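You operate a simulated robot arm through the tools that you are given. There is no shell and no other tool.

The job below is to be done with a simulated robot arm. You get a single attempt, and the scene is never put back.

## Task
Put things in order on the kit bench top. At the end: the orange gap gauge stands where the purple wedge stood; the pink pot stands where the orange gap gauge stood; the blue block stands where the pink pot stood; the purple wedge stands on top of the black disc; whatever was shut is shut again. Leave all else as you found it, and nothing knocked over.

The check looks at the end state, three seconds after you hand in, the way a careful person would. Anything else that was tipped, shoved, dropped, spilled or broken makes it a failure.

## Robot
A 7-joint arm with a two-finger parallel gripper, fixed in place. Base frame: the origin is at the foot of the arm, x ahead of it, y to its left, z up; the work surface is at about z = -4. Units: mm, rad, N and s.
With the tool pointing down near the work surface it reaches from about 240 to 620 mm from the base axis. Its first joint turns from -1.152 to 1.152 rad. Payload 2.6 kg.
Tool frame: the origin (TCP) lies between the finger pads and is the grasp point; the fingertips stand 30 mm ahead of it; z points along the fingers, y is the line along which they close. Largest opening 94 mm; finger width 28, thickness 10; the body of the gripper, 50 by 96 mm, starts 55 mm behind the TCP.
Orientation is told as [roll, pitch, yaw] about the base's x, y, z axes, in that order, counted from this pose: with the fingers straight down and closing along the base's y, the tool's x points along the base's -x, its y along +y and its z along -z.

## Interface
- The arm moves only by the tool nudge_tool. Its argument "moves" is a list of rows, each an object (a shift or turn left out is 0, a gripper value left out holds the last) with "linear": the shift along the base's x, y, z in units of 500 mm (1.0 is 500 mm), a list of three; "rotation": the turn, a rotation vector about the base's x, y, z in units of 120 degrees (1.0 is 120 degrees), a list of three; "hand": the finger opening in mm, from 0 to 94. In form: [{"linear": [dx, dy, dz], "rotation": [rx, ry, rz], "hand": hand}, ...]. A call has 1 to 20 rows; each row is the pose to reach, as a shift and turn from the pose commanded when the call began. A call with a number of a shift or a turn outside -1 to 1 is refused whole. A row lasts 0.2 s, in which the tool goes at most 50 mm and 0.15 rad; a call with a longer step from one row to the next is refused whole, and so is a gripper value outside its range. Where a pose cannot be reached the arm comes as near as it can. A force on the tool above 40 N (or 10 N above the force at the start of the call, whichever is more), or a blocked arm, ends the call early, and 0.2 s more pass. The fingers move at their own pace (about 72 mm/s each) and stop on an object; they squeeze with about 36 N. The grip force told is the motor's: it shows also when the fingers shut on nothing. Time passes only in rows, and 0.2 s behind the last, so rows that repeat a pose let the fingers close. It gives the time, the measured TCP pose, the force on the tool (base axes), the opening and the grip force at its end, in the units of the frame above (readings bear some noise), with the torque about the TCP (base axes, N m) and any sound that the robot's microphone picked up.
- Cameras (640 x 400 px; columns grow to the right, rows downward): "scene" is fixed at [35.9, 431.6, 565.9]; the picture's right is [-0.78, -0.62, 0.00], its down [-0.35, 0.44, -0.83] and it looks along [0.51, -0.65, -0.56] (base axes); focal length 336 px, centre (320, 200). "wrist" rides on the gripper at [76, 14, -103] in the tool frame; the picture's right is [-0.18, 0.98, 0.00], its down [-0.75, -0.14, -0.64] and it looks along [-0.63, -0.12, 0.77] (tool axes); focal length 243 px, centre (320, 200). There is no depth. A picture from a camera that has moved, and an enlarged one, comes with that camera's place and axes in the base frame and with its lens.
- grab_frame(camera): a new picture of that camera. No time passes.
- zoom(camera, box): a new picture of the part [left, top, right, bottom] of that camera's present view, enlarged. No time passes.
- hand_in(): hands the job in; it is judged then, once.

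Nothing tells you positions but the pictures and the camera data. Unless the task says otherwise, let go and move clear before handing in.

The tools are called after "Request:" by a JSON object that holds its "method" and its "body". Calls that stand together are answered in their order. nudge_tool: Moves the arm, as the interface text tells. Its arguments: {"type":"object","properties":{"moves":{"type":"array","items":{"type":"object","properties":{"linear":{"type":"array","items":{"type":"number"}},"rotation":{"type":"array","items":{"type":"number"}},"hand":{"type":"number"}}}}},"required":["moves"]} The other tools are called the same way: grab_frame (camera) takes a picture; zoom (camera, box) takes an enlarged picture of a part of a camera's view; hand_in () hands the job in.

At the start:

```text
clock: 0.0
ee_pos: [426.0, -117.4, 261.3]
tcp_rot: [-0.001, -0.002, 0.001]
wrist_force: [-0.2, -0.1, -0.5]
wrist_torque: [-0.01, 0.0, 0.01]
finger_gap: 93.9
finger_force: 0.1
```

scene: 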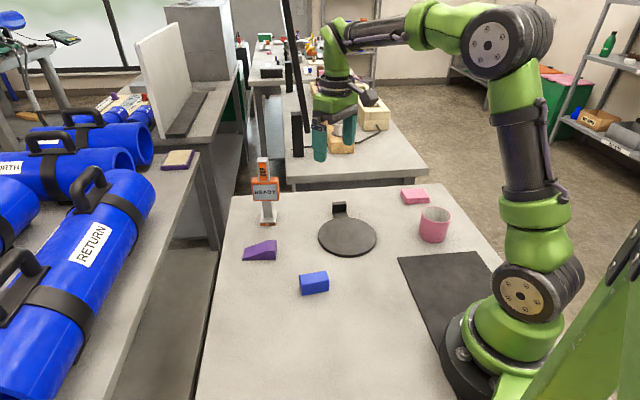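
wrist: 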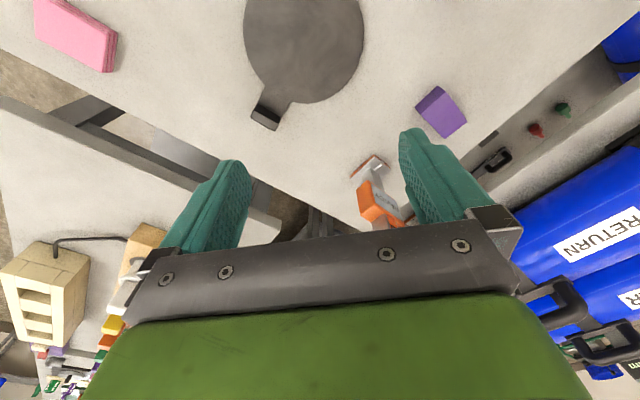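

I see a bench with an orange gap gauge, a purple wedge, a blue block, a black disc with a tab, a pink pot, a pink slab and a dark mat. I'll enlarge the views first to locate things precisely.

Request:
{"method": "zoom", "body": {"camera": "scene", "box": [220, 140, 380, 240]}}

Request:
{"method": "zoom", "body": {"camera": "scene", "box": [220, 220, 380, 320]}}

Request:
{"method": "zoom", "body": {"camera": "scene", "box": [340, 160, 500, 260]}}

Request:
{"method": "zoom", "body": {"camera": "wrist", "box": [320, 60, 560, 240]}}

```text
4.00 times, centred on (300, 190) of scene
camera zoom: at [35.9, 431.6, 565.9], right [-0.78, -0.62, 0.0], down [-0.35, 0.44, -0.83], along [0.51, -0.65, -0.56], focal length 1342 px, centre (400, 240)
```

zoom: 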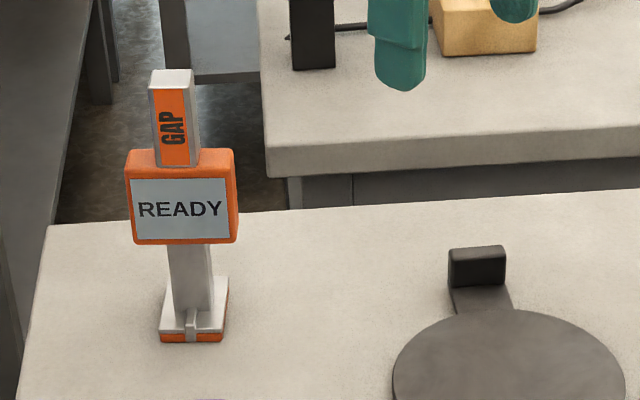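

```text
4.00 times, centred on (300, 270) of scene
camera zoom: at [35.9, 431.6, 565.9], right [-0.78, -0.62, 0.0], down [-0.35, 0.44, -0.83], along [0.51, -0.65, -0.56], focal length 1342 px, centre (400, -80)
```

zoom: 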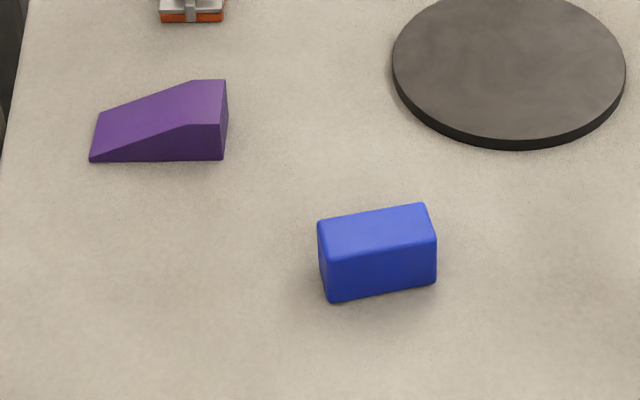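

```text
4.00 times, centred on (420, 210) of scene
camera zoom: at [35.9, 431.6, 565.9], right [-0.78, -0.62, 0.0], down [-0.35, 0.44, -0.83], along [0.51, -0.65, -0.56], focal length 1342 px, centre (-80, 160)
```

zoom: 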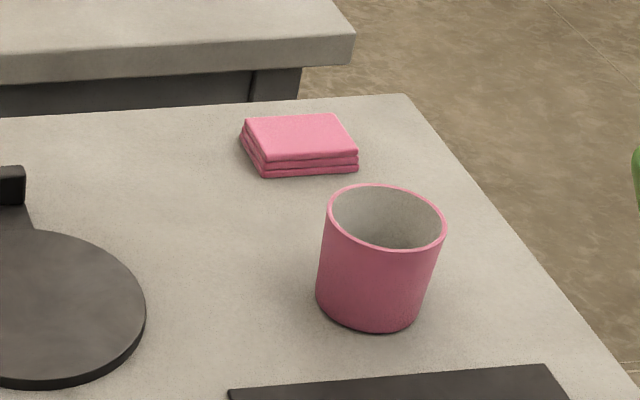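

```text
2.22 times, centred on (440, 150) of wrist
camera zoom: at [351.2, -102.5, 363.8], right [0.18, 0.98, 0.0], down [0.75, -0.14, 0.64], along [0.63, -0.12, -0.77], focal length 539 px, centre (53, 311)
```

zoom: 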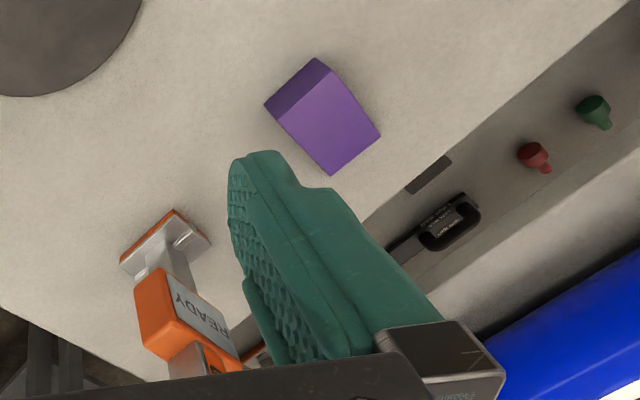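

I take the wedge to be at about (525, 48), the gauge at about (610, -68), the pot at about (224, -284), the block at about (354, 46) and the disc's centre at about (393, -137). First I'll hover over the wedge with the gripper turned across its width, then check with the wrist camera.

Request:
{"method": "nudge_tool", "body": {"moves": [{"linear": [0.032, 0.0558, -0.0454], "rotation": [0, 0, 0.0539], "hand": 94}, {"linear": [0.064, 0.1116, -0.0908], "rotation": [0, 0, 0.1078]}, {"linear": [0.096, 0.1674, -0.1362], "rotation": [0, 0, 0.1617]}, {"linear": [0.128, 0.2232, -0.1816], "rotation": [0, 0, 0.2156]}, {"linear": [0.16, 0.279, -0.227], "rotation": [0, 0, 0.2695]}, {"linear": [0.192, 0.3348, -0.2726], "rotation": [0, 0, 0.3232]}, {"linear": [0.192, 0.3348, -0.2726], "rotation": [0, 0, 0.3232]}]}}

Request:
{"method": "grab_frame", "body": {"camera": "wrist"}}

Request:
{"method": "grab_frame", "body": {"camera": "scene"}}

```text
clock: 1.6
ee_pos: [523.2, 50.6, 124.3]
tcp_rot: [0.0, -0.001, 0.679]
wrist_force: [-0.1, -0.2, 0.6]
wrist_torque: [-0.01, 0.01, 0.01]
finger_gap: 93.7
finger_force: 0.0
```

```text
taken
camera wrist: at [454.8, 14.2, 226.6], right [-0.47, 0.88, 0.0], down [0.67, 0.36, 0.64], along [0.57, 0.3, -0.77], focal length 243 px, centre (320, 200)
```

wrist: 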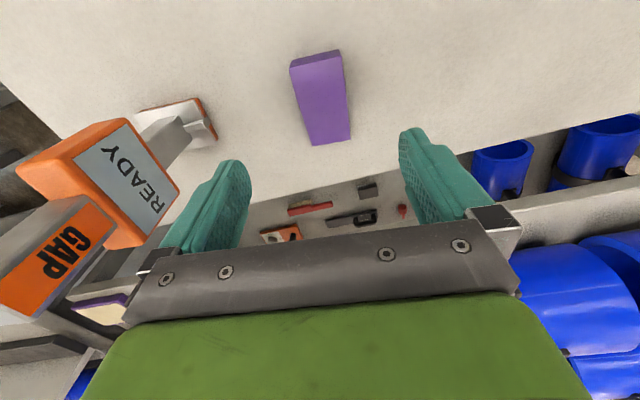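

```text
taken
```

scene: 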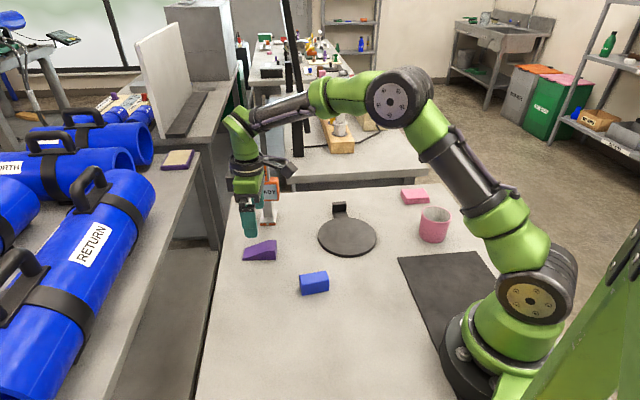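

The wedge sits a little off the centre line in the wrist view. I'll enlarge it to compute its true position, and look at the gauge as well.

Request:
{"method": "zoom", "body": {"camera": "wrist", "box": [240, 30, 400, 160]}}

Request:
{"method": "zoom", "body": {"camera": "wrist", "box": [0, 80, 240, 320]}}

```text
3.08 times, centred on (320, 95) of wrist
camera zoom: at [454.8, 14.2, 226.6], right [-0.47, 0.88, 0.0], down [0.67, 0.36, 0.64], along [0.57, 0.3, -0.77], focal length 746 px, centre (320, 523)
```

zoom: 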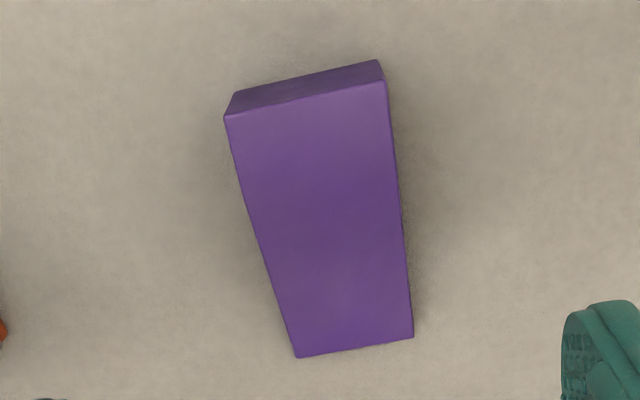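

```text
1.67 times, centred on (120, 200) of wrist
camera zoom: at [454.8, 14.2, 226.6], right [-0.47, 0.88, 0.0], down [0.67, 0.36, 0.64], along [0.57, 0.3, -0.77], focal length 404 px, centre (653, 200)
```

zoom: 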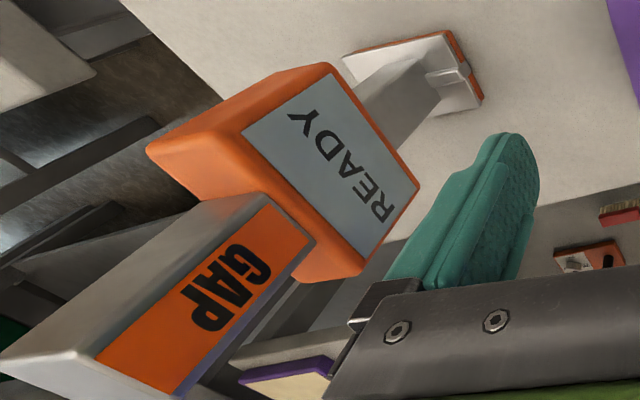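

The wedge's centre is at about (519.5, 52.8) and it measures about 79 x 40 x 27 mm with yaw about 0.685. I'll lower the gripper over its thick half and check before closing.

Request:
{"method": "nudge_tool", "body": {"moves": [{"linear": [-0.0268, -0.0114, 0], "rotation": [0, 0, 0.003]}, {"linear": [-0.0268, -0.0114, -0.06], "rotation": [0, 0, 0.003]}, {"linear": [-0.0268, -0.0114, -0.12], "rotation": [0, 0, 0.003]}, {"linear": [-0.0268, -0.0114, -0.16], "rotation": [0, 0, 0.003]}, {"linear": [-0.0268, -0.0114, -0.184], "rotation": [0, 0, 0.003]}, {"linear": [-0.0268, -0.0114, -0.184], "rotation": [0, 0, 0.003]}]}}

Request:
{"method": "grab_frame", "body": {"camera": "wrist"}}

Request:
{"method": "zoom", "body": {"camera": "scene", "box": [200, 180, 320, 280]}}

```text
clock: 3.0
ee_pos: [510.4, 45.2, 33.5]
tcp_rot: [-0.001, -0.001, 0.685]
wrist_force: [-0.1, -0.2, 0.0]
wrist_torque: [0.01, -0.01, 0.04]
finger_gap: 94.1
finger_force: 0.0
```

```text
taken
camera wrist: at [441.7, 7.8, 135.6], right [-0.48, 0.88, 0.0], down [0.67, 0.37, 0.64], along [0.56, 0.31, -0.77], focal length 243 px, centre (320, 200)
```

wrist: 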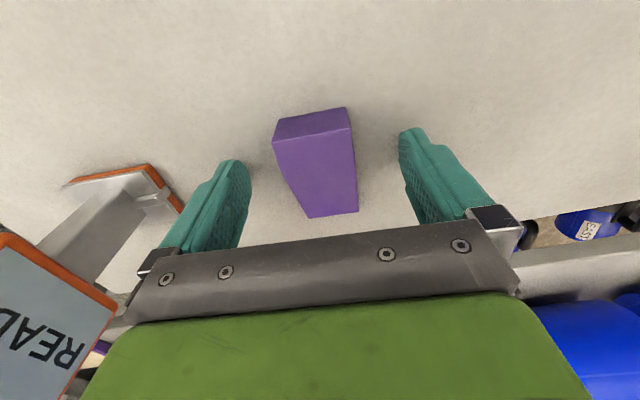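

```text
4.00 times, centred on (260, 230) of scene
camera zoom: at [35.9, 431.6, 565.9], right [-0.78, -0.62, 0.0], down [-0.35, 0.44, -0.83], along [0.51, -0.65, -0.56], focal length 1342 px, centre (560, 80)
```

zoom: 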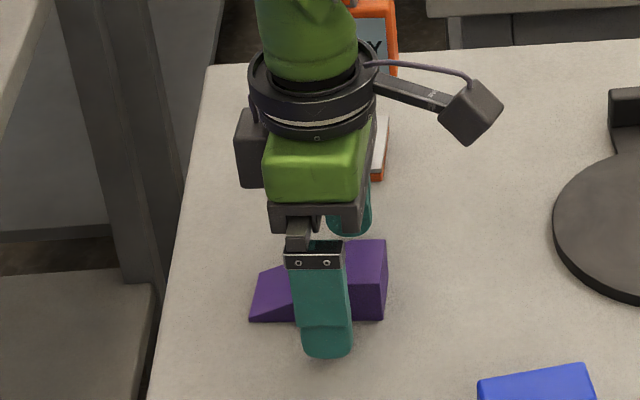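

The wedge lies centred between the fingers. I'll close, lift slightly and check the hold.

Request:
{"method": "nudge_tool", "body": {"moves": [{"hand": 0}, {"hand": 0}, {"hand": 0}, {"hand": 0}, {"linear": [0, 0, 0.02]}, {"linear": [0, 0, 0.07]}, {"linear": [0, 0, 0.14]}, {"linear": [0, 0, 0.2]}, {"linear": [0, 0, 0.2]}]}}

Request:
{"method": "grab_frame", "body": {"camera": "wrist"}}

Request:
{"method": "grab_frame", "body": {"camera": "scene"}}

```text
clock: 5.0
ee_pos: [509.2, 44.0, 132.3]
tcp_rot: [0.0, -0.002, 0.684]
wrist_force: [0.4, 0.0, -0.2]
wrist_torque: [-0.03, 0.02, -0.01]
finger_gap: 38.8
finger_force: 36.5
```

```text
taken
camera wrist: at [441.7, 7.3, 236.3], right [-0.48, 0.88, 0.0], down [0.67, 0.37, 0.64], along [0.56, 0.31, -0.77], focal length 243 px, centre (320, 200)
```

wrist: 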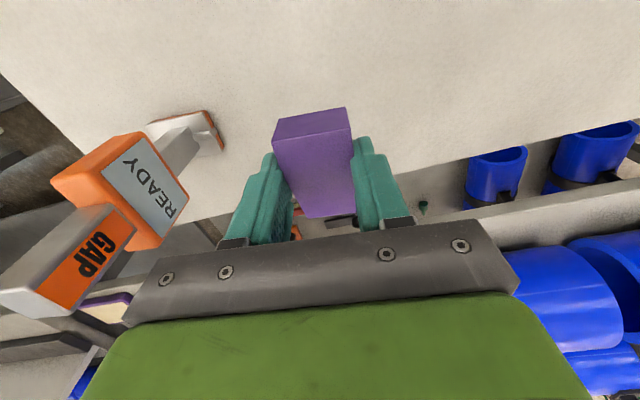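

```text
taken
```

scene: 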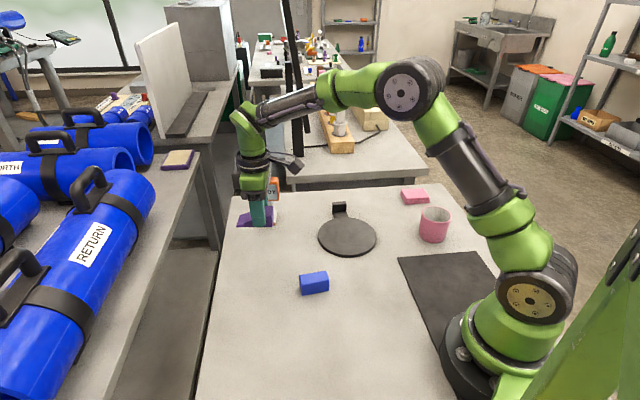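

The wedge is held firmly at 38.8 mm and is level. Next I'll carry it over the disc, whose centre is at about (390, -134), and look there.

Request:
{"method": "nudge_tool", "body": {"moves": [{"linear": [-0.0435, -0.0624, 0]}, {"linear": [-0.087, -0.1248, 0]}, {"linear": [-0.1305, -0.1872, 0]}, {"linear": [-0.174, -0.2496, 0]}, {"linear": [-0.2175, -0.312, 0]}, {"linear": [-0.261, -0.3746, 0]}, {"linear": [-0.261, -0.3746, 0]}]}}

Request:
{"method": "grab_frame", "body": {"camera": "wrist"}}

Request:
{"method": "grab_frame", "body": {"camera": "scene"}}

```text
clock: 6.6
ee_pos: [380.9, -141.9, 133.1]
tcp_rot: [0.001, 0.0, 0.684]
wrist_force: [0.3, -0.4, -0.2]
wrist_torque: [0.03, 0.0, 0.02]
finger_gap: 39.0
finger_force: 36.0
```

```text
taken
camera wrist: at [311.1, -179.2, 235.0], right [-0.48, 0.88, 0.0], down [0.67, 0.37, 0.64], along [0.56, 0.31, -0.77], focal length 243 px, centre (320, 200)
```

wrist: 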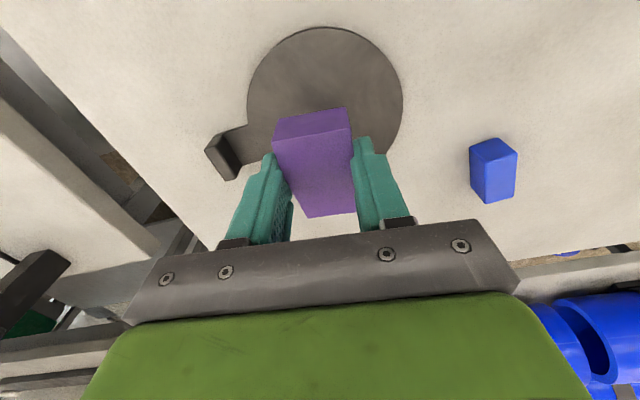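

```text
taken
```

scene: 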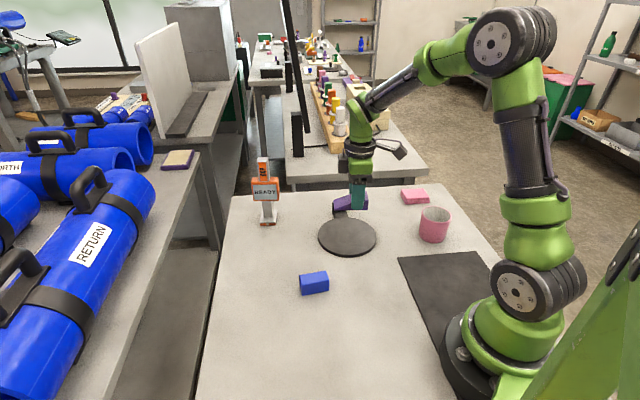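

I'll enlarge the wrist view to fit the disc's rim accurately.

Request:
{"method": "zoom", "body": {"camera": "wrist", "box": [200, 10, 440, 190]}}

Request:
{"method": "zoom", "body": {"camera": "scene", "box": [300, 170, 420, 270]}}

```text
2.22 times, centred on (320, 100) of wrist
camera zoom: at [311.1, -179.2, 235.0], right [-0.48, 0.88, 0.0], down [0.67, 0.37, 0.64], along [0.56, 0.31, -0.77], focal length 539 px, centre (320, 422)
```

zoom: 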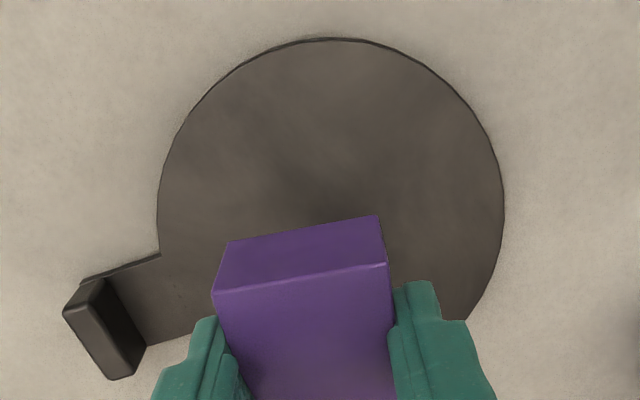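

```text
4.00 times, centred on (360, 220) of scene
camera zoom: at [35.9, 431.6, 565.9], right [-0.78, -0.62, 0.0], down [-0.35, 0.44, -0.83], along [0.51, -0.65, -0.56], focal length 1342 px, centre (160, 120)
```

zoom: 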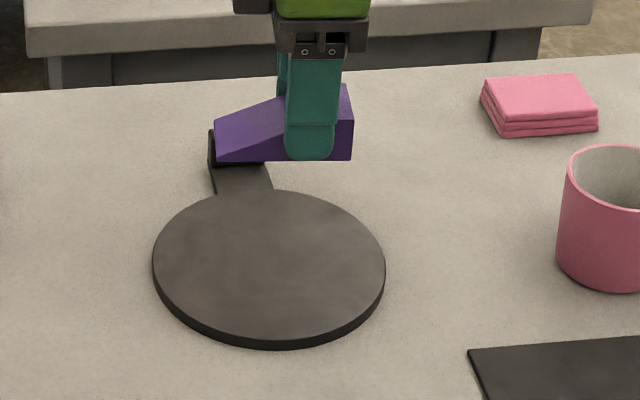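

The disc's centre fits at (390.8, -130.9) with a radius of 74.5 mm, and the wedge is already nearly centred over it. I'll go down and feel for contact in small steps.

Request:
{"method": "nudge_tool", "body": {"moves": [{"linear": [0, 0.0036, -0.05]}, {"linear": [0, 0.0036, -0.1]}, {"linear": [0, 0.0036, -0.14]}, {"linear": [0, 0.0036, -0.165]}, {"linear": [0, 0.0036, -0.174]}, {"linear": [0, 0.0036, -0.174]}]}}

Request:
{"method": "zoom", "body": {"camera": "scene", "box": [300, 170, 420, 270]}}

```text
clock: 8.0
ee_pos: [378.6, -140.8, 45.3]
tcp_rot: [-0.001, -0.003, 0.684]
wrist_force: [0.2, 0.5, -0.7]
wrist_torque: [-0.01, 0.01, -0.04]
finger_gap: 38.9
finger_force: 36.0
```

```text
4.00 times, centred on (360, 220) of scene
camera zoom: at [35.9, 431.6, 565.9], right [-0.78, -0.62, 0.0], down [-0.35, 0.44, -0.83], along [0.51, -0.65, -0.56], focal length 1342 px, centre (160, 120)
```

zoom: 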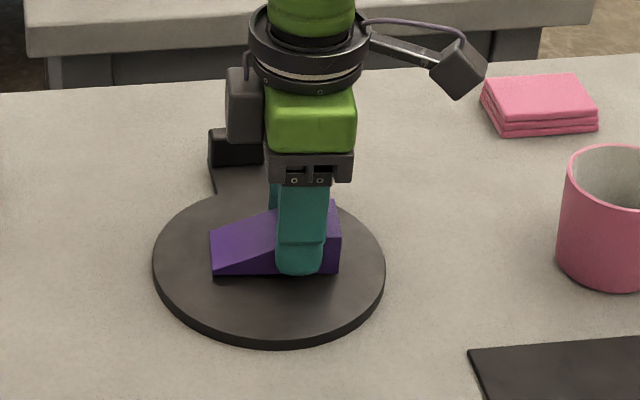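

The wedge is just above the disc. I'll lower it a millimetre at a time.

Request:
{"method": "nudge_tool", "body": {"moves": [{"linear": [0, 0, -0.002]}, {"linear": [0, 0, -0.004]}, {"linear": [0, 0, -0.004]}]}}

```text
clock: 8.8
ee_pos: [380.4, -141.7, 43.9]
tcp_rot: [0.001, -0.001, 0.683]
wrist_force: [-0.8, 0.0, -0.2]
wrist_torque: [0.01, 0.05, 0.01]
finger_gap: 38.9
finger_force: 35.7
```

Request:
{"method": "nudge_tool", "body": {"moves": [{"linear": [0, 0, -0.002]}, {"linear": [0, 0, -0.003]}, {"linear": [0, 0, -0.003]}]}}

```text
clock: 9.6
ee_pos: [379.1, -142.0, 43.2]
tcp_rot: [0.002, -0.002, 0.684]
wrist_force: [-0.9, 0.1, 0.1]
wrist_torque: [-0.03, -0.01, 0.01]
finger_gap: 39.0
finger_force: 35.9
```

Request:
{"method": "nudge_tool", "body": {"moves": [{"linear": [0, 0, -0.001]}, {"linear": [0, 0, -0.002]}, {"linear": [0, 0, -0.002]}]}}

Request:
{"method": "zoom", "body": {"camera": "scene", "box": [330, 200, 390, 250]}}

```text
clock: 10.4
ee_pos: [381.9, -141.0, 42.1]
tcp_rot: [0.0, -0.003, 0.683]
wrist_force: [-2.9, 0.3, 13.2]
wrist_torque: [0.13, 0.14, -0.04]
finger_gap: 38.8
finger_force: 35.9
```

```text
8.00 times, centred on (360, 225) of scene
camera zoom: at [35.9, 431.7, 565.9], right [-0.78, -0.62, 0.0], down [-0.35, 0.44, -0.83], along [0.51, -0.65, -0.56], focal length 2684 px, centre (0, 0)
```

zoom: 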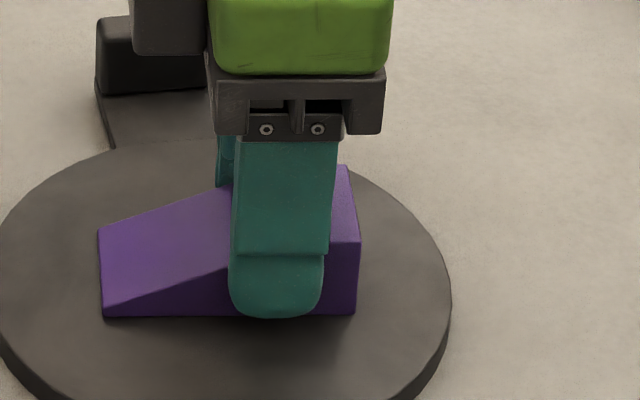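

The wedge is in contact at 13 N. I'll ease up half a millimetre, open moderately and rise.

Request:
{"method": "nudge_tool", "body": {"moves": [{"linear": [0, 0, 0.001]}, {"linear": [0, 0, 0.001], "hand": 64}, {"linear": [0, 0, 0.001], "hand": 64}, {"linear": [0, 0, 0.001], "hand": 64}, {"linear": [0, 0, 0.04], "hand": 64}, {"linear": [0, 0, 0.12], "hand": 64}, {"linear": [0, 0, 0.2], "hand": 64}, {"linear": [0, 0, 0.28], "hand": 94}, {"linear": [0, 0, 0.36], "hand": 94}, {"linear": [0, 0, 0.36], "hand": 94}]}}

Request:
{"method": "grab_frame", "body": {"camera": "wrist"}}

Request:
{"method": "grab_frame", "body": {"camera": "scene"}}

```text
clock: 12.6
ee_pos: [379.3, -140.2, 222.6]
tcp_rot: [0.0, -0.002, 0.684]
wrist_force: [-0.3, -0.4, -0.3]
wrist_torque: [-0.01, -0.01, 0.0]
finger_gap: 94.1
finger_force: 0.0
```

```text
taken
camera wrist: at [311.1, -177.3, 324.9], right [-0.48, 0.88, 0.0], down [0.67, 0.37, 0.64], along [0.56, 0.31, -0.77], focal length 243 px, centre (320, 200)
```

wrist: 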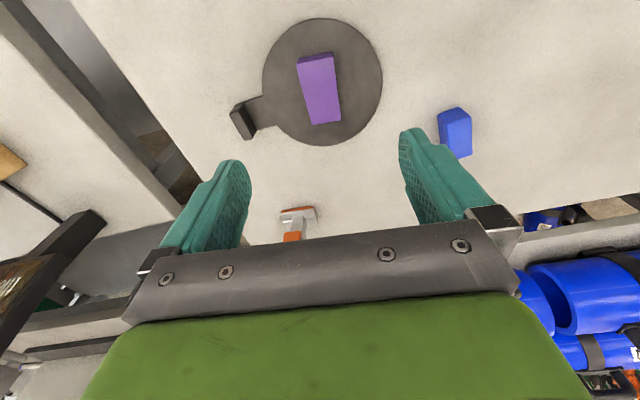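

```text
taken
```

scene: 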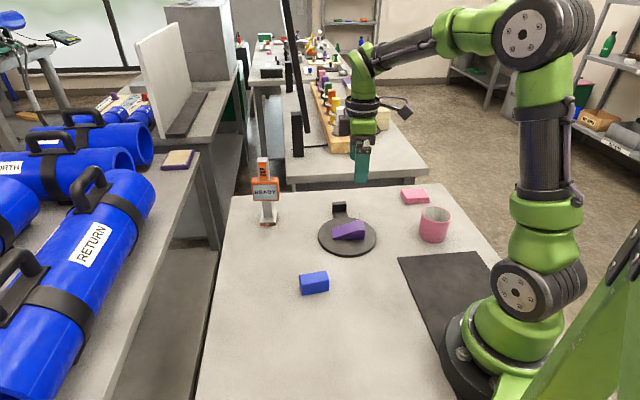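

The wedge rests on the disc. Next is the gauge, at about (604, -61), standing roughly 180 mm high; I'll hover above it to see its handle from the top.

Request:
{"method": "nudge_tool", "body": {"moves": [{"linear": [0.0, 0.0, 0.08]}, {"linear": [0.07, 0.03, 0.08]}, {"linear": [0.14, 0.06, 0.08]}, {"linear": [0.21, 0.09, 0.08]}, {"linear": [0.28, 0.12, 0.08]}, {"linear": [0.35, 0.147, 0.08]}, {"linear": [0.42, 0.176, 0.08]}, {"linear": [0.42, 0.176, 0.08]}]}}

Request:
{"method": "grab_frame", "body": {"camera": "wrist"}}

Request:
{"method": "grab_frame", "body": {"camera": "scene"}}

```text
clock: 14.4
ee_pos: [569.0, -54.5, 260.3]
tcp_rot: [-0.002, -0.002, 0.686]
wrist_force: [0.5, -1.0, 0.1]
wrist_torque: [0.03, 0.03, -0.01]
finger_gap: 94.1
finger_force: 0.1
out of reach, approached as far as the arm can: row 7, 8
```

```text
taken
camera wrist: at [502.3, -91.7, 362.6], right [-0.48, 0.88, 0.0], down [0.67, 0.37, 0.64], along [0.56, 0.31, -0.77], focal length 243 px, centre (320, 200)
```

wrist: 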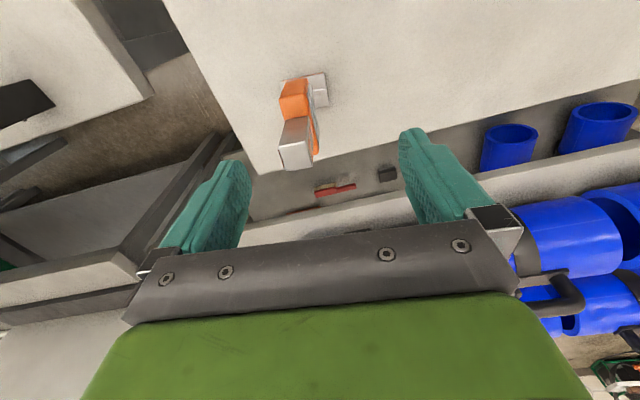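

```text
taken
```

scene: 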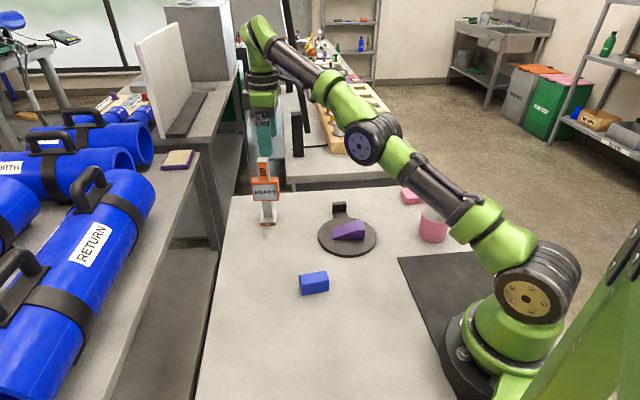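

At this height the arm falls short by about 35 mm. I'll enlarge the wrist view to see the handle's shape, then plan a lower or slightly tilted grasp.

Request:
{"method": "zoom", "body": {"camera": "wrist", "box": [250, 60, 370, 180]}}

Request:
{"method": "zoom", "body": {"camera": "scene", "box": [235, 145, 295, 235]}}

```text
3.33 times, centred on (310, 120) of wrist
camera zoom: at [502.3, -91.7, 362.6], right [-0.48, 0.88, 0.0], down [0.67, 0.37, 0.64], along [0.56, 0.31, -0.77], focal length 809 px, centre (353, 467)
```

zoom: 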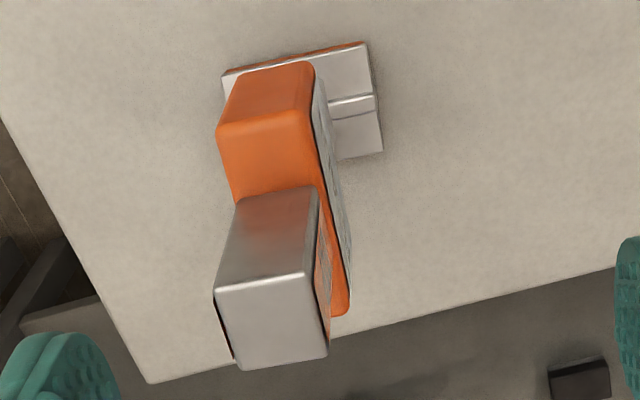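

```text
4.44 times, centred on (265, 190) of scene
camera zoom: at [35.9, 431.6, 565.9], right [-0.78, -0.62, 0.0], down [-0.35, 0.44, -0.83], along [0.51, -0.65, -0.56], focal length 1491 px, centre (564, 244)
```

zoom: 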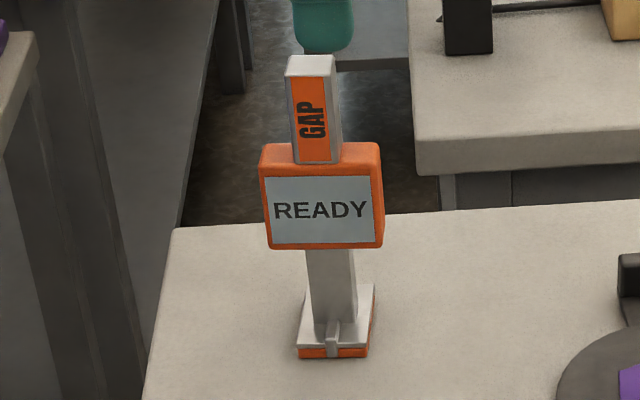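

The handle is a 24 x 25 mm square centred over the base at (603.5, -60), topping out near z = 181. A tilt of 0.15 rad about the closing axis gives enough reach; first I'll make a small move back with the tilt to resync the commanded pose.

Request:
{"method": "nudge_tool", "body": {"moves": [{"linear": [-0.06, -0.02, 0.0], "rotation": [0.0, 0.0, 0.0]}, {"linear": [-0.06, -0.02, 0.0], "rotation": [0.023, -0.028, 0.0]}, {"linear": [-0.06, -0.02, 0.0], "rotation": [0.0453, -0.0554, 0.0]}, {"linear": [-0.06, -0.02, 0.0], "rotation": [0.0453, -0.0554, 0.0]}]}}

```text
clock: 15.4
ee_pos: [578.7, -71.6, 279.1]
tcp_rot: [0.003, -0.152, 0.683]
wrist_force: [0.1, 0.2, 0.3]
wrist_torque: [0.0, 0.0, 0.0]
finger_gap: 93.8
finger_force: 0.0
out of reach, approached as far as the arm can: row 1, 2, 3, 4
```

The arm ended somewhere unexpected, at (578.7, -71.6, 279). I'll look before going on.

Request:
{"method": "grab_frame", "body": {"camera": "scene"}}

Request:
{"method": "grab_frame", "body": {"camera": "wrist"}}

```text
taken
```

scene: 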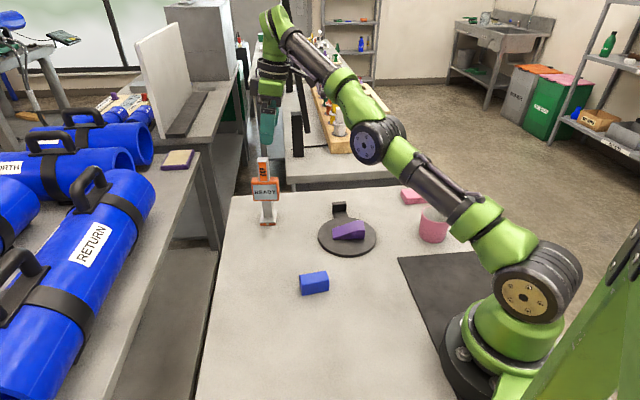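

```text
taken
camera wrist: at [500.4, -118.0, 368.6], right [-0.48, 0.88, 0.03], down [0.59, 0.3, 0.75], along [0.65, 0.38, -0.66], focal length 243 px, centre (320, 200)
```

wrist: 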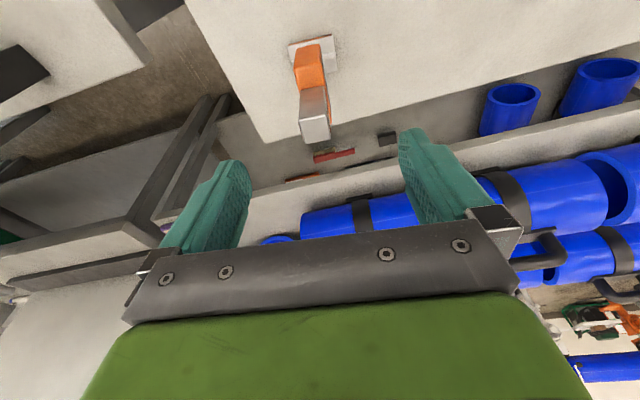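

The arm was near full stretch. I'll back off horizontally to resync the commanded pose.

Request:
{"method": "nudge_tool", "body": {"moves": [{"linear": [-0.06, 0, 0.0]}, {"linear": [-0.12, 0, 0.0]}, {"linear": [-0.18, 0, 0]}, {"linear": [-0.18, 0, 0]}]}}

```text
clock: 16.4
ee_pos: [559.9, -84.9, 312.7]
tcp_rot: [0.0, -0.15, 0.685]
wrist_force: [0.6, 0.5, -0.5]
wrist_torque: [0.0, -0.04, 0.05]
finger_gap: 93.9
finger_force: 0.0
out of reach, approached as far as the arm can: row 1, 2, 3, 4
```

Still odd: the arm rose while I asked it to come back. I'll look at the arm's posture.

Request:
{"method": "grab_frame", "body": {"camera": "scene"}}

Request:
{"method": "zoom", "body": {"camera": "scene", "box": [220, 0, 600, 340]}}

```text
taken
```

scene: 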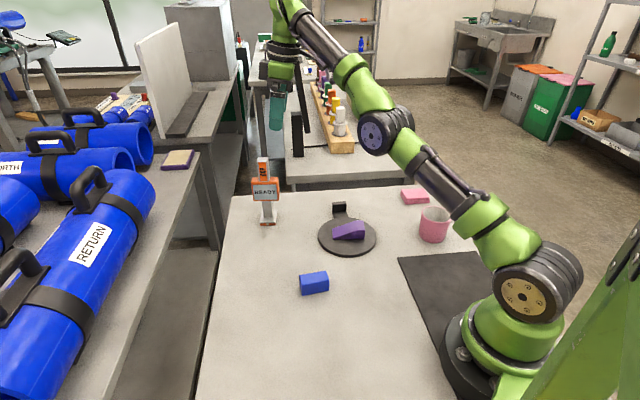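

```text
1.18 times, centred on (410, 170) of scene
camera zoom: at [35.9, 431.6, 565.9], right [-0.78, -0.62, 0.0], down [-0.35, 0.44, -0.83], along [0.51, -0.65, -0.56], focal length 395 px, centre (214, 235)
```

zoom: 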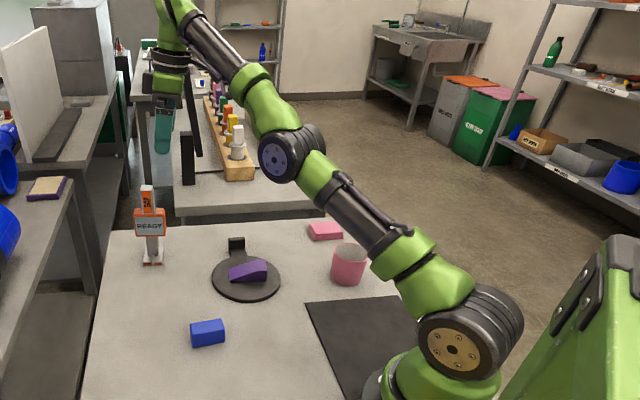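

The elbow looks to have gone just past straight and stuck, because I asked it to retreat while stretched. A downward and sideways move, away from the gauge, should bend it the normal way again; I'll do that over clear table.

Request:
{"method": "nudge_tool", "body": {"moves": [{"linear": [0.0484, -0.0472, -0.0448]}, {"linear": [0.0968, -0.0944, -0.0896]}, {"linear": [0.1452, -0.1416, -0.1344]}, {"linear": [0.1936, -0.1888, -0.1792]}, {"linear": [0.242, -0.236, -0.224]}, {"linear": [0.242, -0.236, -0.224]}]}}

Request:
{"method": "grab_frame", "body": {"camera": "scene"}}

```text
clock: 17.8
ee_pos: [598.2, -155.2, 178.9]
tcp_rot: [-0.002, -0.151, 0.683]
wrist_force: [-0.5, 0.0, -0.7]
wrist_torque: [0.01, 0.0, 0.01]
finger_gap: 94.0
finger_force: 0.1
out of reach, approached as far as the arm can: row 1, 2, 3, 4, 5, 6
```

```text
taken
```

scene: 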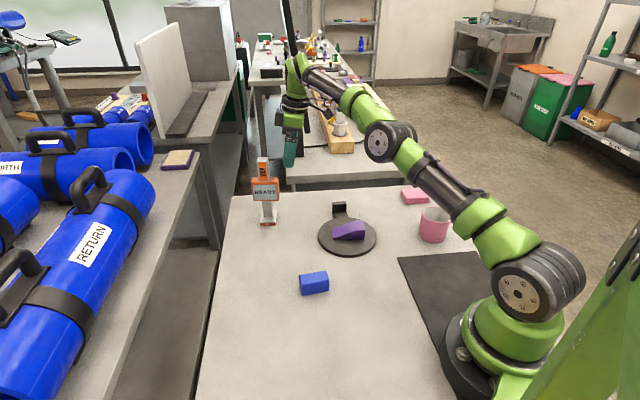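

The arm is now at (598, -155, 179), clear of everything. I'll continue down and inward to bend the elbow.

Request:
{"method": "nudge_tool", "body": {"moves": [{"linear": [-0.02, 0, -0.06]}, {"linear": [-0.06, 0.0, -0.1]}, {"linear": [-0.12, 0.0, -0.12]}, {"linear": [-0.18, 0.0, -0.12]}, {"linear": [-0.18, 0.0, -0.12]}]}}

```text
clock: 19.0
ee_pos: [509.0, -155.7, 120.8]
tcp_rot: [-0.001, -0.151, 0.683]
wrist_force: [-0.4, 0.0, -0.8]
wrist_torque: [0.02, 0.01, 0.0]
finger_gap: 94.1
finger_force: 0.0
```

The elbow is back to normal, and the commanded pose resyncs to where the arm actually got. With tilt the arm reaches the gauge at handle height, so I'll line up behind the handle along the gripper's forward axis, at 0.25 rad tilt and z = 170, and check.

Request:
{"method": "nudge_tool", "body": {"moves": [{"linear": [0.0, 0.0, 0.05], "rotation": [0.01, -0.0123, 0]}, {"linear": [0.02, 0.03, 0.1], "rotation": [0.02, -0.0246, 0]}, {"linear": [0.05, 0.065, 0.1], "rotation": [0.0302, -0.0369, 0]}, {"linear": [0.0738, 0.0962, 0.1], "rotation": [0.0302, -0.0369, 0]}, {"linear": [0.0738, 0.0962, 0.1], "rotation": [0.0302, -0.0369, 0]}]}}

Request:
{"method": "grab_frame", "body": {"camera": "wrist"}}

Request:
{"method": "zoom", "body": {"camera": "scene", "box": [200, 60, 400, 240]}}

```text
clock: 20.2
ee_pos: [544.5, -107.3, 173.2]
tcp_rot: [-0.002, -0.253, 0.685]
wrist_force: [0.8, 0.5, -0.2]
wrist_torque: [0.0, -0.01, -0.02]
finger_gap: 93.8
finger_force: 0.0
```

```text
taken
camera wrist: at [459.6, -159.1, 253.1], right [-0.48, 0.87, 0.05], down [0.53, 0.25, 0.81], along [0.7, 0.41, -0.59], focal length 243 px, centre (320, 200)
```

wrist: 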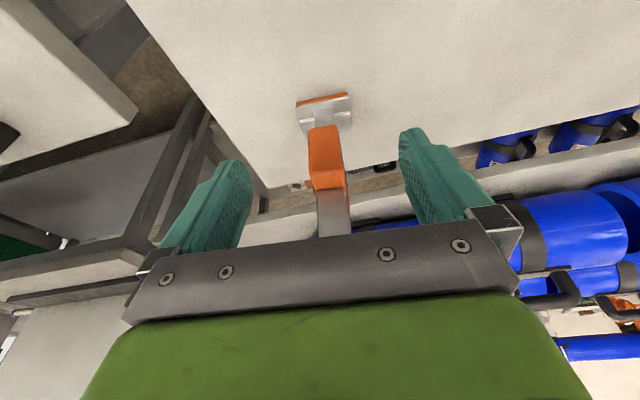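

```text
2.22 times, centred on (300, 150) of scene
camera zoom: at [35.9, 431.6, 565.9], right [-0.78, -0.62, 0.0], down [-0.35, 0.44, -0.83], along [0.51, -0.65, -0.56], focal length 746 px, centre (364, 311)
```

zoom: 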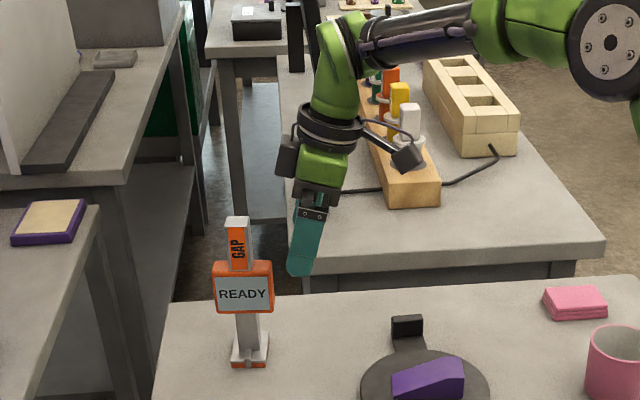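

The handle is aligned laterally within about 1 mm and the fingertips clear the head by more than 10 mm. I'll advance along the forward axis until the handle is between the pads.

Request:
{"method": "nudge_tool", "body": {"moves": [{"linear": [0.0226, 0.0184, -0.002]}, {"linear": [0.0452, 0.0368, -0.004]}, {"linear": [0.0678, 0.0552, -0.004]}, {"linear": [0.0904, 0.0736, -0.004]}, {"linear": [0.1132, 0.0922, -0.004]}, {"linear": [0.1132, 0.0922, -0.004]}]}}

Request:
{"method": "grab_frame", "body": {"camera": "wrist"}}

Request:
{"method": "zoom", "body": {"camera": "scene", "box": [200, 90, 340, 240]}}

```text
clock: 21.6
ee_pos: [601.5, -60.9, 170.6]
tcp_rot: [0.001, -0.252, 0.685]
wrist_force: [-0.1, -0.1, -0.5]
wrist_torque: [0.02, -0.03, -0.02]
finger_gap: 94.0
finger_force: 0.1
```

```text
taken
camera wrist: at [515.7, -112.0, 251.0], right [-0.48, 0.87, 0.05], down [0.53, 0.25, 0.81], along [0.7, 0.41, -0.59], focal length 243 px, centre (320, 200)
```

wrist: 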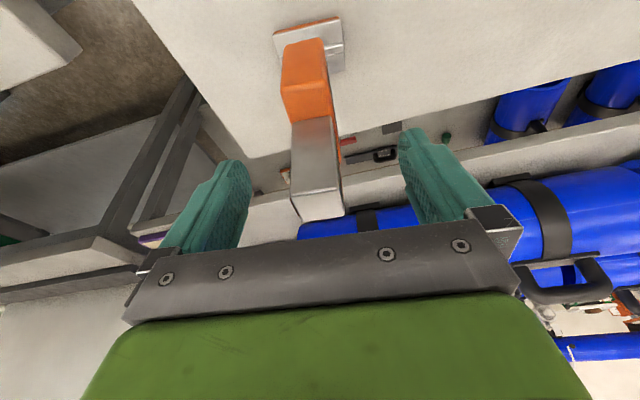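

```text
2.67 times, centred on (270, 165) of scene
camera zoom: at [35.9, 431.6, 565.9], right [-0.78, -0.62, 0.0], down [-0.35, 0.44, -0.83], along [0.51, -0.65, -0.56], focal length 895 px, centre (453, 293)
```

zoom: 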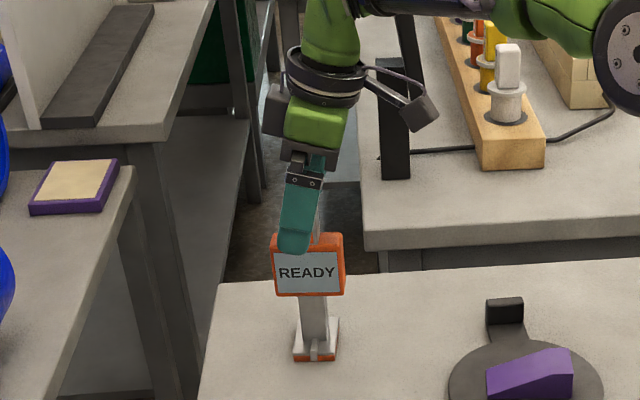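

The handle is between the pads with the tips above the head. I'll close and check before lifting.

Request:
{"method": "nudge_tool", "body": {"moves": [{"hand": 0}, {"hand": 0}, {"hand": 0}, {"hand": 0}, {"hand": 0}]}}

Request:
{"method": "grab_frame", "body": {"camera": "wrist"}}

Request:
{"method": "zoom", "body": {"camera": "scene", "box": [200, 90, 340, 240]}}

```text
clock: 22.8
ee_pos: [602.3, -60.1, 170.2]
tcp_rot: [0.0, -0.249, 0.685]
wrist_force: [-0.4, -0.1, 0.2]
wrist_torque: [0.02, 0.0, -0.02]
finger_gap: 29.1
finger_force: 36.3
```

```text
taken
camera wrist: at [515.6, -112.2, 251.2], right [-0.48, 0.87, 0.05], down [0.53, 0.25, 0.81], along [0.7, 0.41, -0.59], focal length 243 px, centre (320, 200)
```

wrist: 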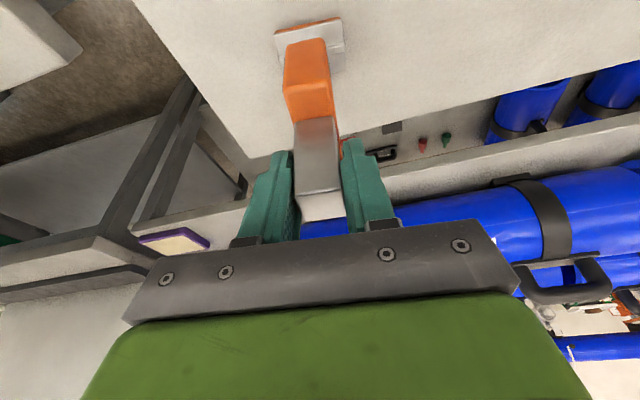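

```text
2.67 times, centred on (270, 165) of scene
camera zoom: at [35.9, 431.6, 565.9], right [-0.78, -0.62, 0.0], down [-0.35, 0.44, -0.83], along [0.51, -0.65, -0.56], focal length 895 px, centre (453, 293)
```

zoom: 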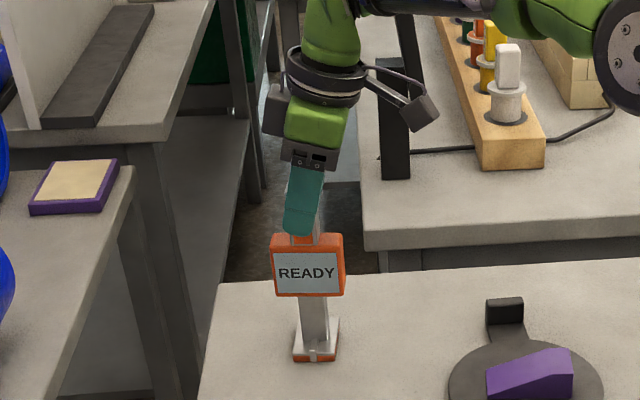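

It's gripped at 29 mm and the gauge is undisturbed. I'll lift a little, then carry it toward the wedge's old spot while rising about 25 mm.

Request:
{"method": "nudge_tool", "body": {"moves": [{"linear": [0, 0, 0.006]}, {"linear": [0, 0, 0.014]}, {"linear": [-0.01, 0.014, 0.03]}, {"linear": [-0.03, 0.041, 0.05]}, {"linear": [-0.06, 0.082, 0.05]}, {"linear": [-0.09, 0.123, 0.05]}, {"linear": [-0.12, 0.164, 0.05]}, {"linear": [-0.145, 0.198, 0.05]}, {"linear": [-0.1664, 0.2268, 0.05]}, {"linear": [-0.1664, 0.2268, 0.05]}]}}

Request:
{"method": "grab_frame", "body": {"camera": "wrist"}}

Request:
{"method": "grab_frame", "body": {"camera": "scene"}}

```text
clock: 25.0
ee_pos: [518.7, 53.5, 195.5]
tcp_rot: [0.001, -0.251, 0.684]
wrist_force: [1.5, 0.0, -2.6]
wrist_torque: [0.01, 0.03, 0.0]
finger_gap: 29.2
finger_force: 36.0
```

```text
taken
camera wrist: at [432.6, 0.9, 275.8], right [-0.48, 0.87, 0.05], down [0.53, 0.25, 0.81], along [0.7, 0.41, -0.59], focal length 243 px, centre (320, 200)
```

wrist: 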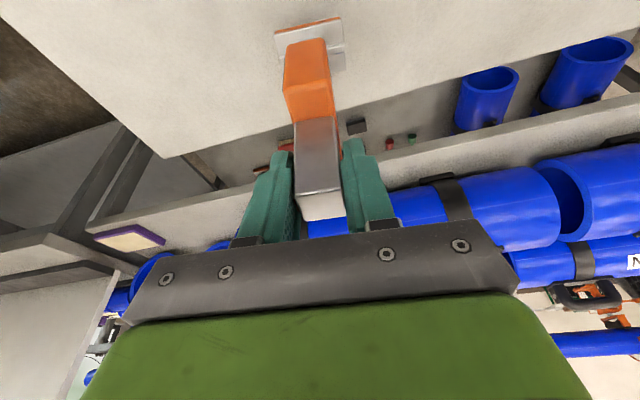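

```text
taken
```

scene: 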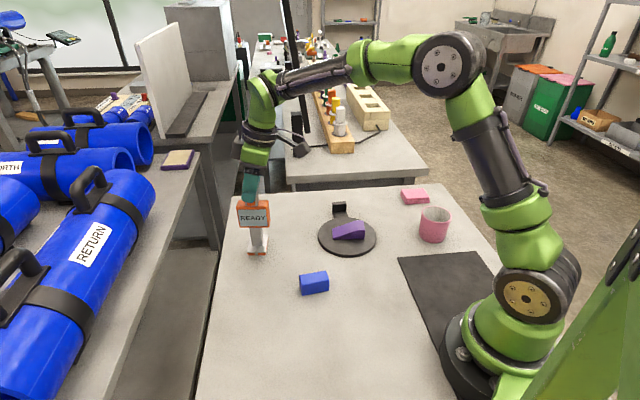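

The gauge hangs upright, unchanged relative to the gripper. I'll measure its base under the gripper to place it exactly.

Request:
{"method": "zoom", "body": {"camera": "wrist", "box": [250, 0, 370, 100]}}

Request:
{"method": "zoom", "body": {"camera": "scene", "box": [210, 160, 310, 270]}}

```text
4.00 times, centred on (310, 50) of wrist
camera zoom: at [432.6, 0.9, 275.8], right [-0.48, 0.87, 0.05], down [0.53, 0.25, 0.81], along [0.7, 0.41, -0.59], focal length 970 px, centre (360, 800)
```

zoom: 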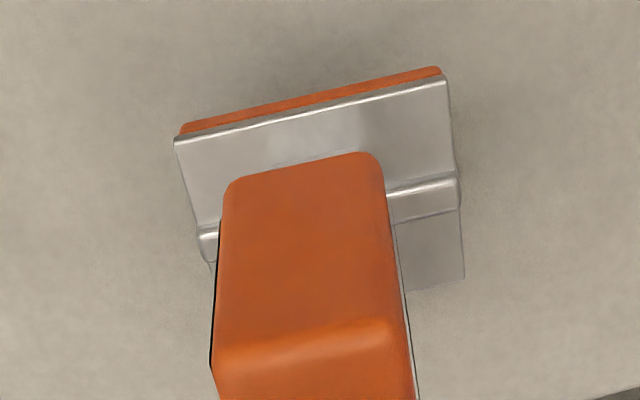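

```text
3.64 times, centred on (260, 215) of scene
camera zoom: at [35.9, 431.6, 565.9], right [-0.78, -0.62, 0.0], down [-0.35, 0.44, -0.83], along [0.51, -0.65, -0.56], focal length 1220 px, centre (538, 146)
```

zoom: 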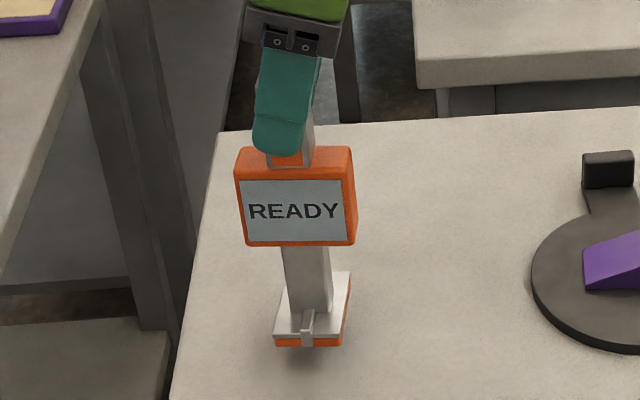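

The gauge's base is centred at (520.5, 53.6), right over the wedge's old place. Now I'll lower it.

Request:
{"method": "nudge_tool", "body": {"moves": [{"linear": [0, 0, -0.015]}, {"linear": [0, 0, -0.03]}, {"linear": [0, 0, -0.04]}, {"linear": [0, 0, -0.045]}, {"linear": [0, 0, -0.047]}, {"linear": [0, 0, -0.047]}]}}

```text
clock: 26.4
ee_pos: [518.6, 52.1, 171.8]
tcp_rot: [-0.002, -0.251, 0.685]
wrist_force: [-0.2, 0.4, -2.8]
wrist_torque: [-0.03, 0.0, 0.02]
finger_gap: 29.1
finger_force: 36.4
```

Request:
{"method": "nudge_tool", "body": {"moves": [{"linear": [0, 0, -0.001]}, {"linear": [0, 0, -0.002]}, {"linear": [0, 0, -0.003]}, {"linear": [0, 0, -0.003]}]}}

```text
clock: 27.4
ee_pos: [518.7, 52.1, 170.5]
tcp_rot: [0.002, -0.251, 0.685]
wrist_force: [0.1, -0.7, -0.7]
wrist_torque: [-0.01, 0.06, 0.0]
finger_gap: 29.2
finger_force: 35.7
```

Contact is light. I'll settle another half millimetre, release, and rise straight up off the handle.

Request:
{"method": "nudge_tool", "body": {"moves": [{"linear": [0, 0, -0.001]}, {"linear": [0, 0, -0.001], "hand": 50}, {"linear": [0, 0, -0.001], "hand": 60}, {"linear": [0, 0, -0.001], "hand": 60}, {"linear": [0, 0, 0.03], "hand": 60}, {"linear": [0, 0, 0.09], "hand": 60}, {"linear": [0, 0, 0.14], "hand": 60}, {"linear": [-0.06, -0.05, 0.14], "hand": 94}, {"linear": [-0.12, -0.1, 0.14], "hand": 94}, {"linear": [-0.12, -0.1, 0.14], "hand": 94}]}}

Request:
{"method": "grab_frame", "body": {"camera": "scene"}}

Request:
{"method": "grab_frame", "body": {"camera": "wrist"}}

```text
clock: 29.6
ee_pos: [457.5, 2.3, 240.6]
tcp_rot: [0.001, -0.249, 0.683]
wrist_force: [0.1, -0.2, 0.2]
wrist_torque: [-0.05, -0.02, -0.01]
finger_gap: 93.9
finger_force: 0.1
```

```text
taken
```

scene: 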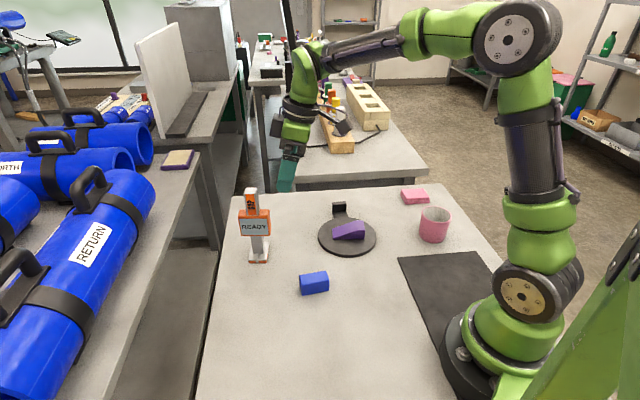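

```text
taken
camera wrist: at [372.1, -49.1, 321.3], right [-0.48, 0.87, 0.05], down [0.53, 0.25, 0.81], along [0.7, 0.42, -0.59], focal length 243 px, centre (320, 200)
```

wrist: 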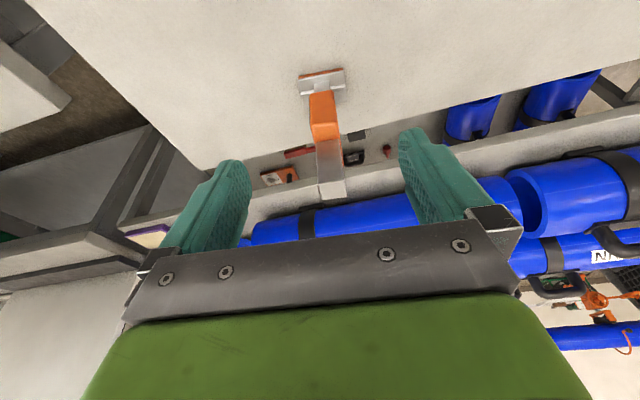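

The gauge stands well. Next is the pot at about (222, -273); I'll untilt the tool, then swing over to hover above it with the closing axis tangential.

Request:
{"method": "nudge_tool", "body": {"moves": [{"linear": [-0.05, -0.04, 0], "rotation": [-0.0377, 0.0462, 0]}, {"linear": [-0.11, -0.1, 0], "rotation": [-0.0754, 0.0925, 0]}, {"linear": [-0.11, -0.1, 0], "rotation": [-0.0754, 0.0925, 0]}]}}

```text
clock: 30.4
ee_pos: [402.2, -48.1, 240.0]
tcp_rot: [-0.001, 0.0, 0.684]
wrist_force: [0.5, 0.7, 1.3]
wrist_torque: [-0.03, 0.0, 0.01]
finger_gap: 94.2
finger_force: 0.1
```

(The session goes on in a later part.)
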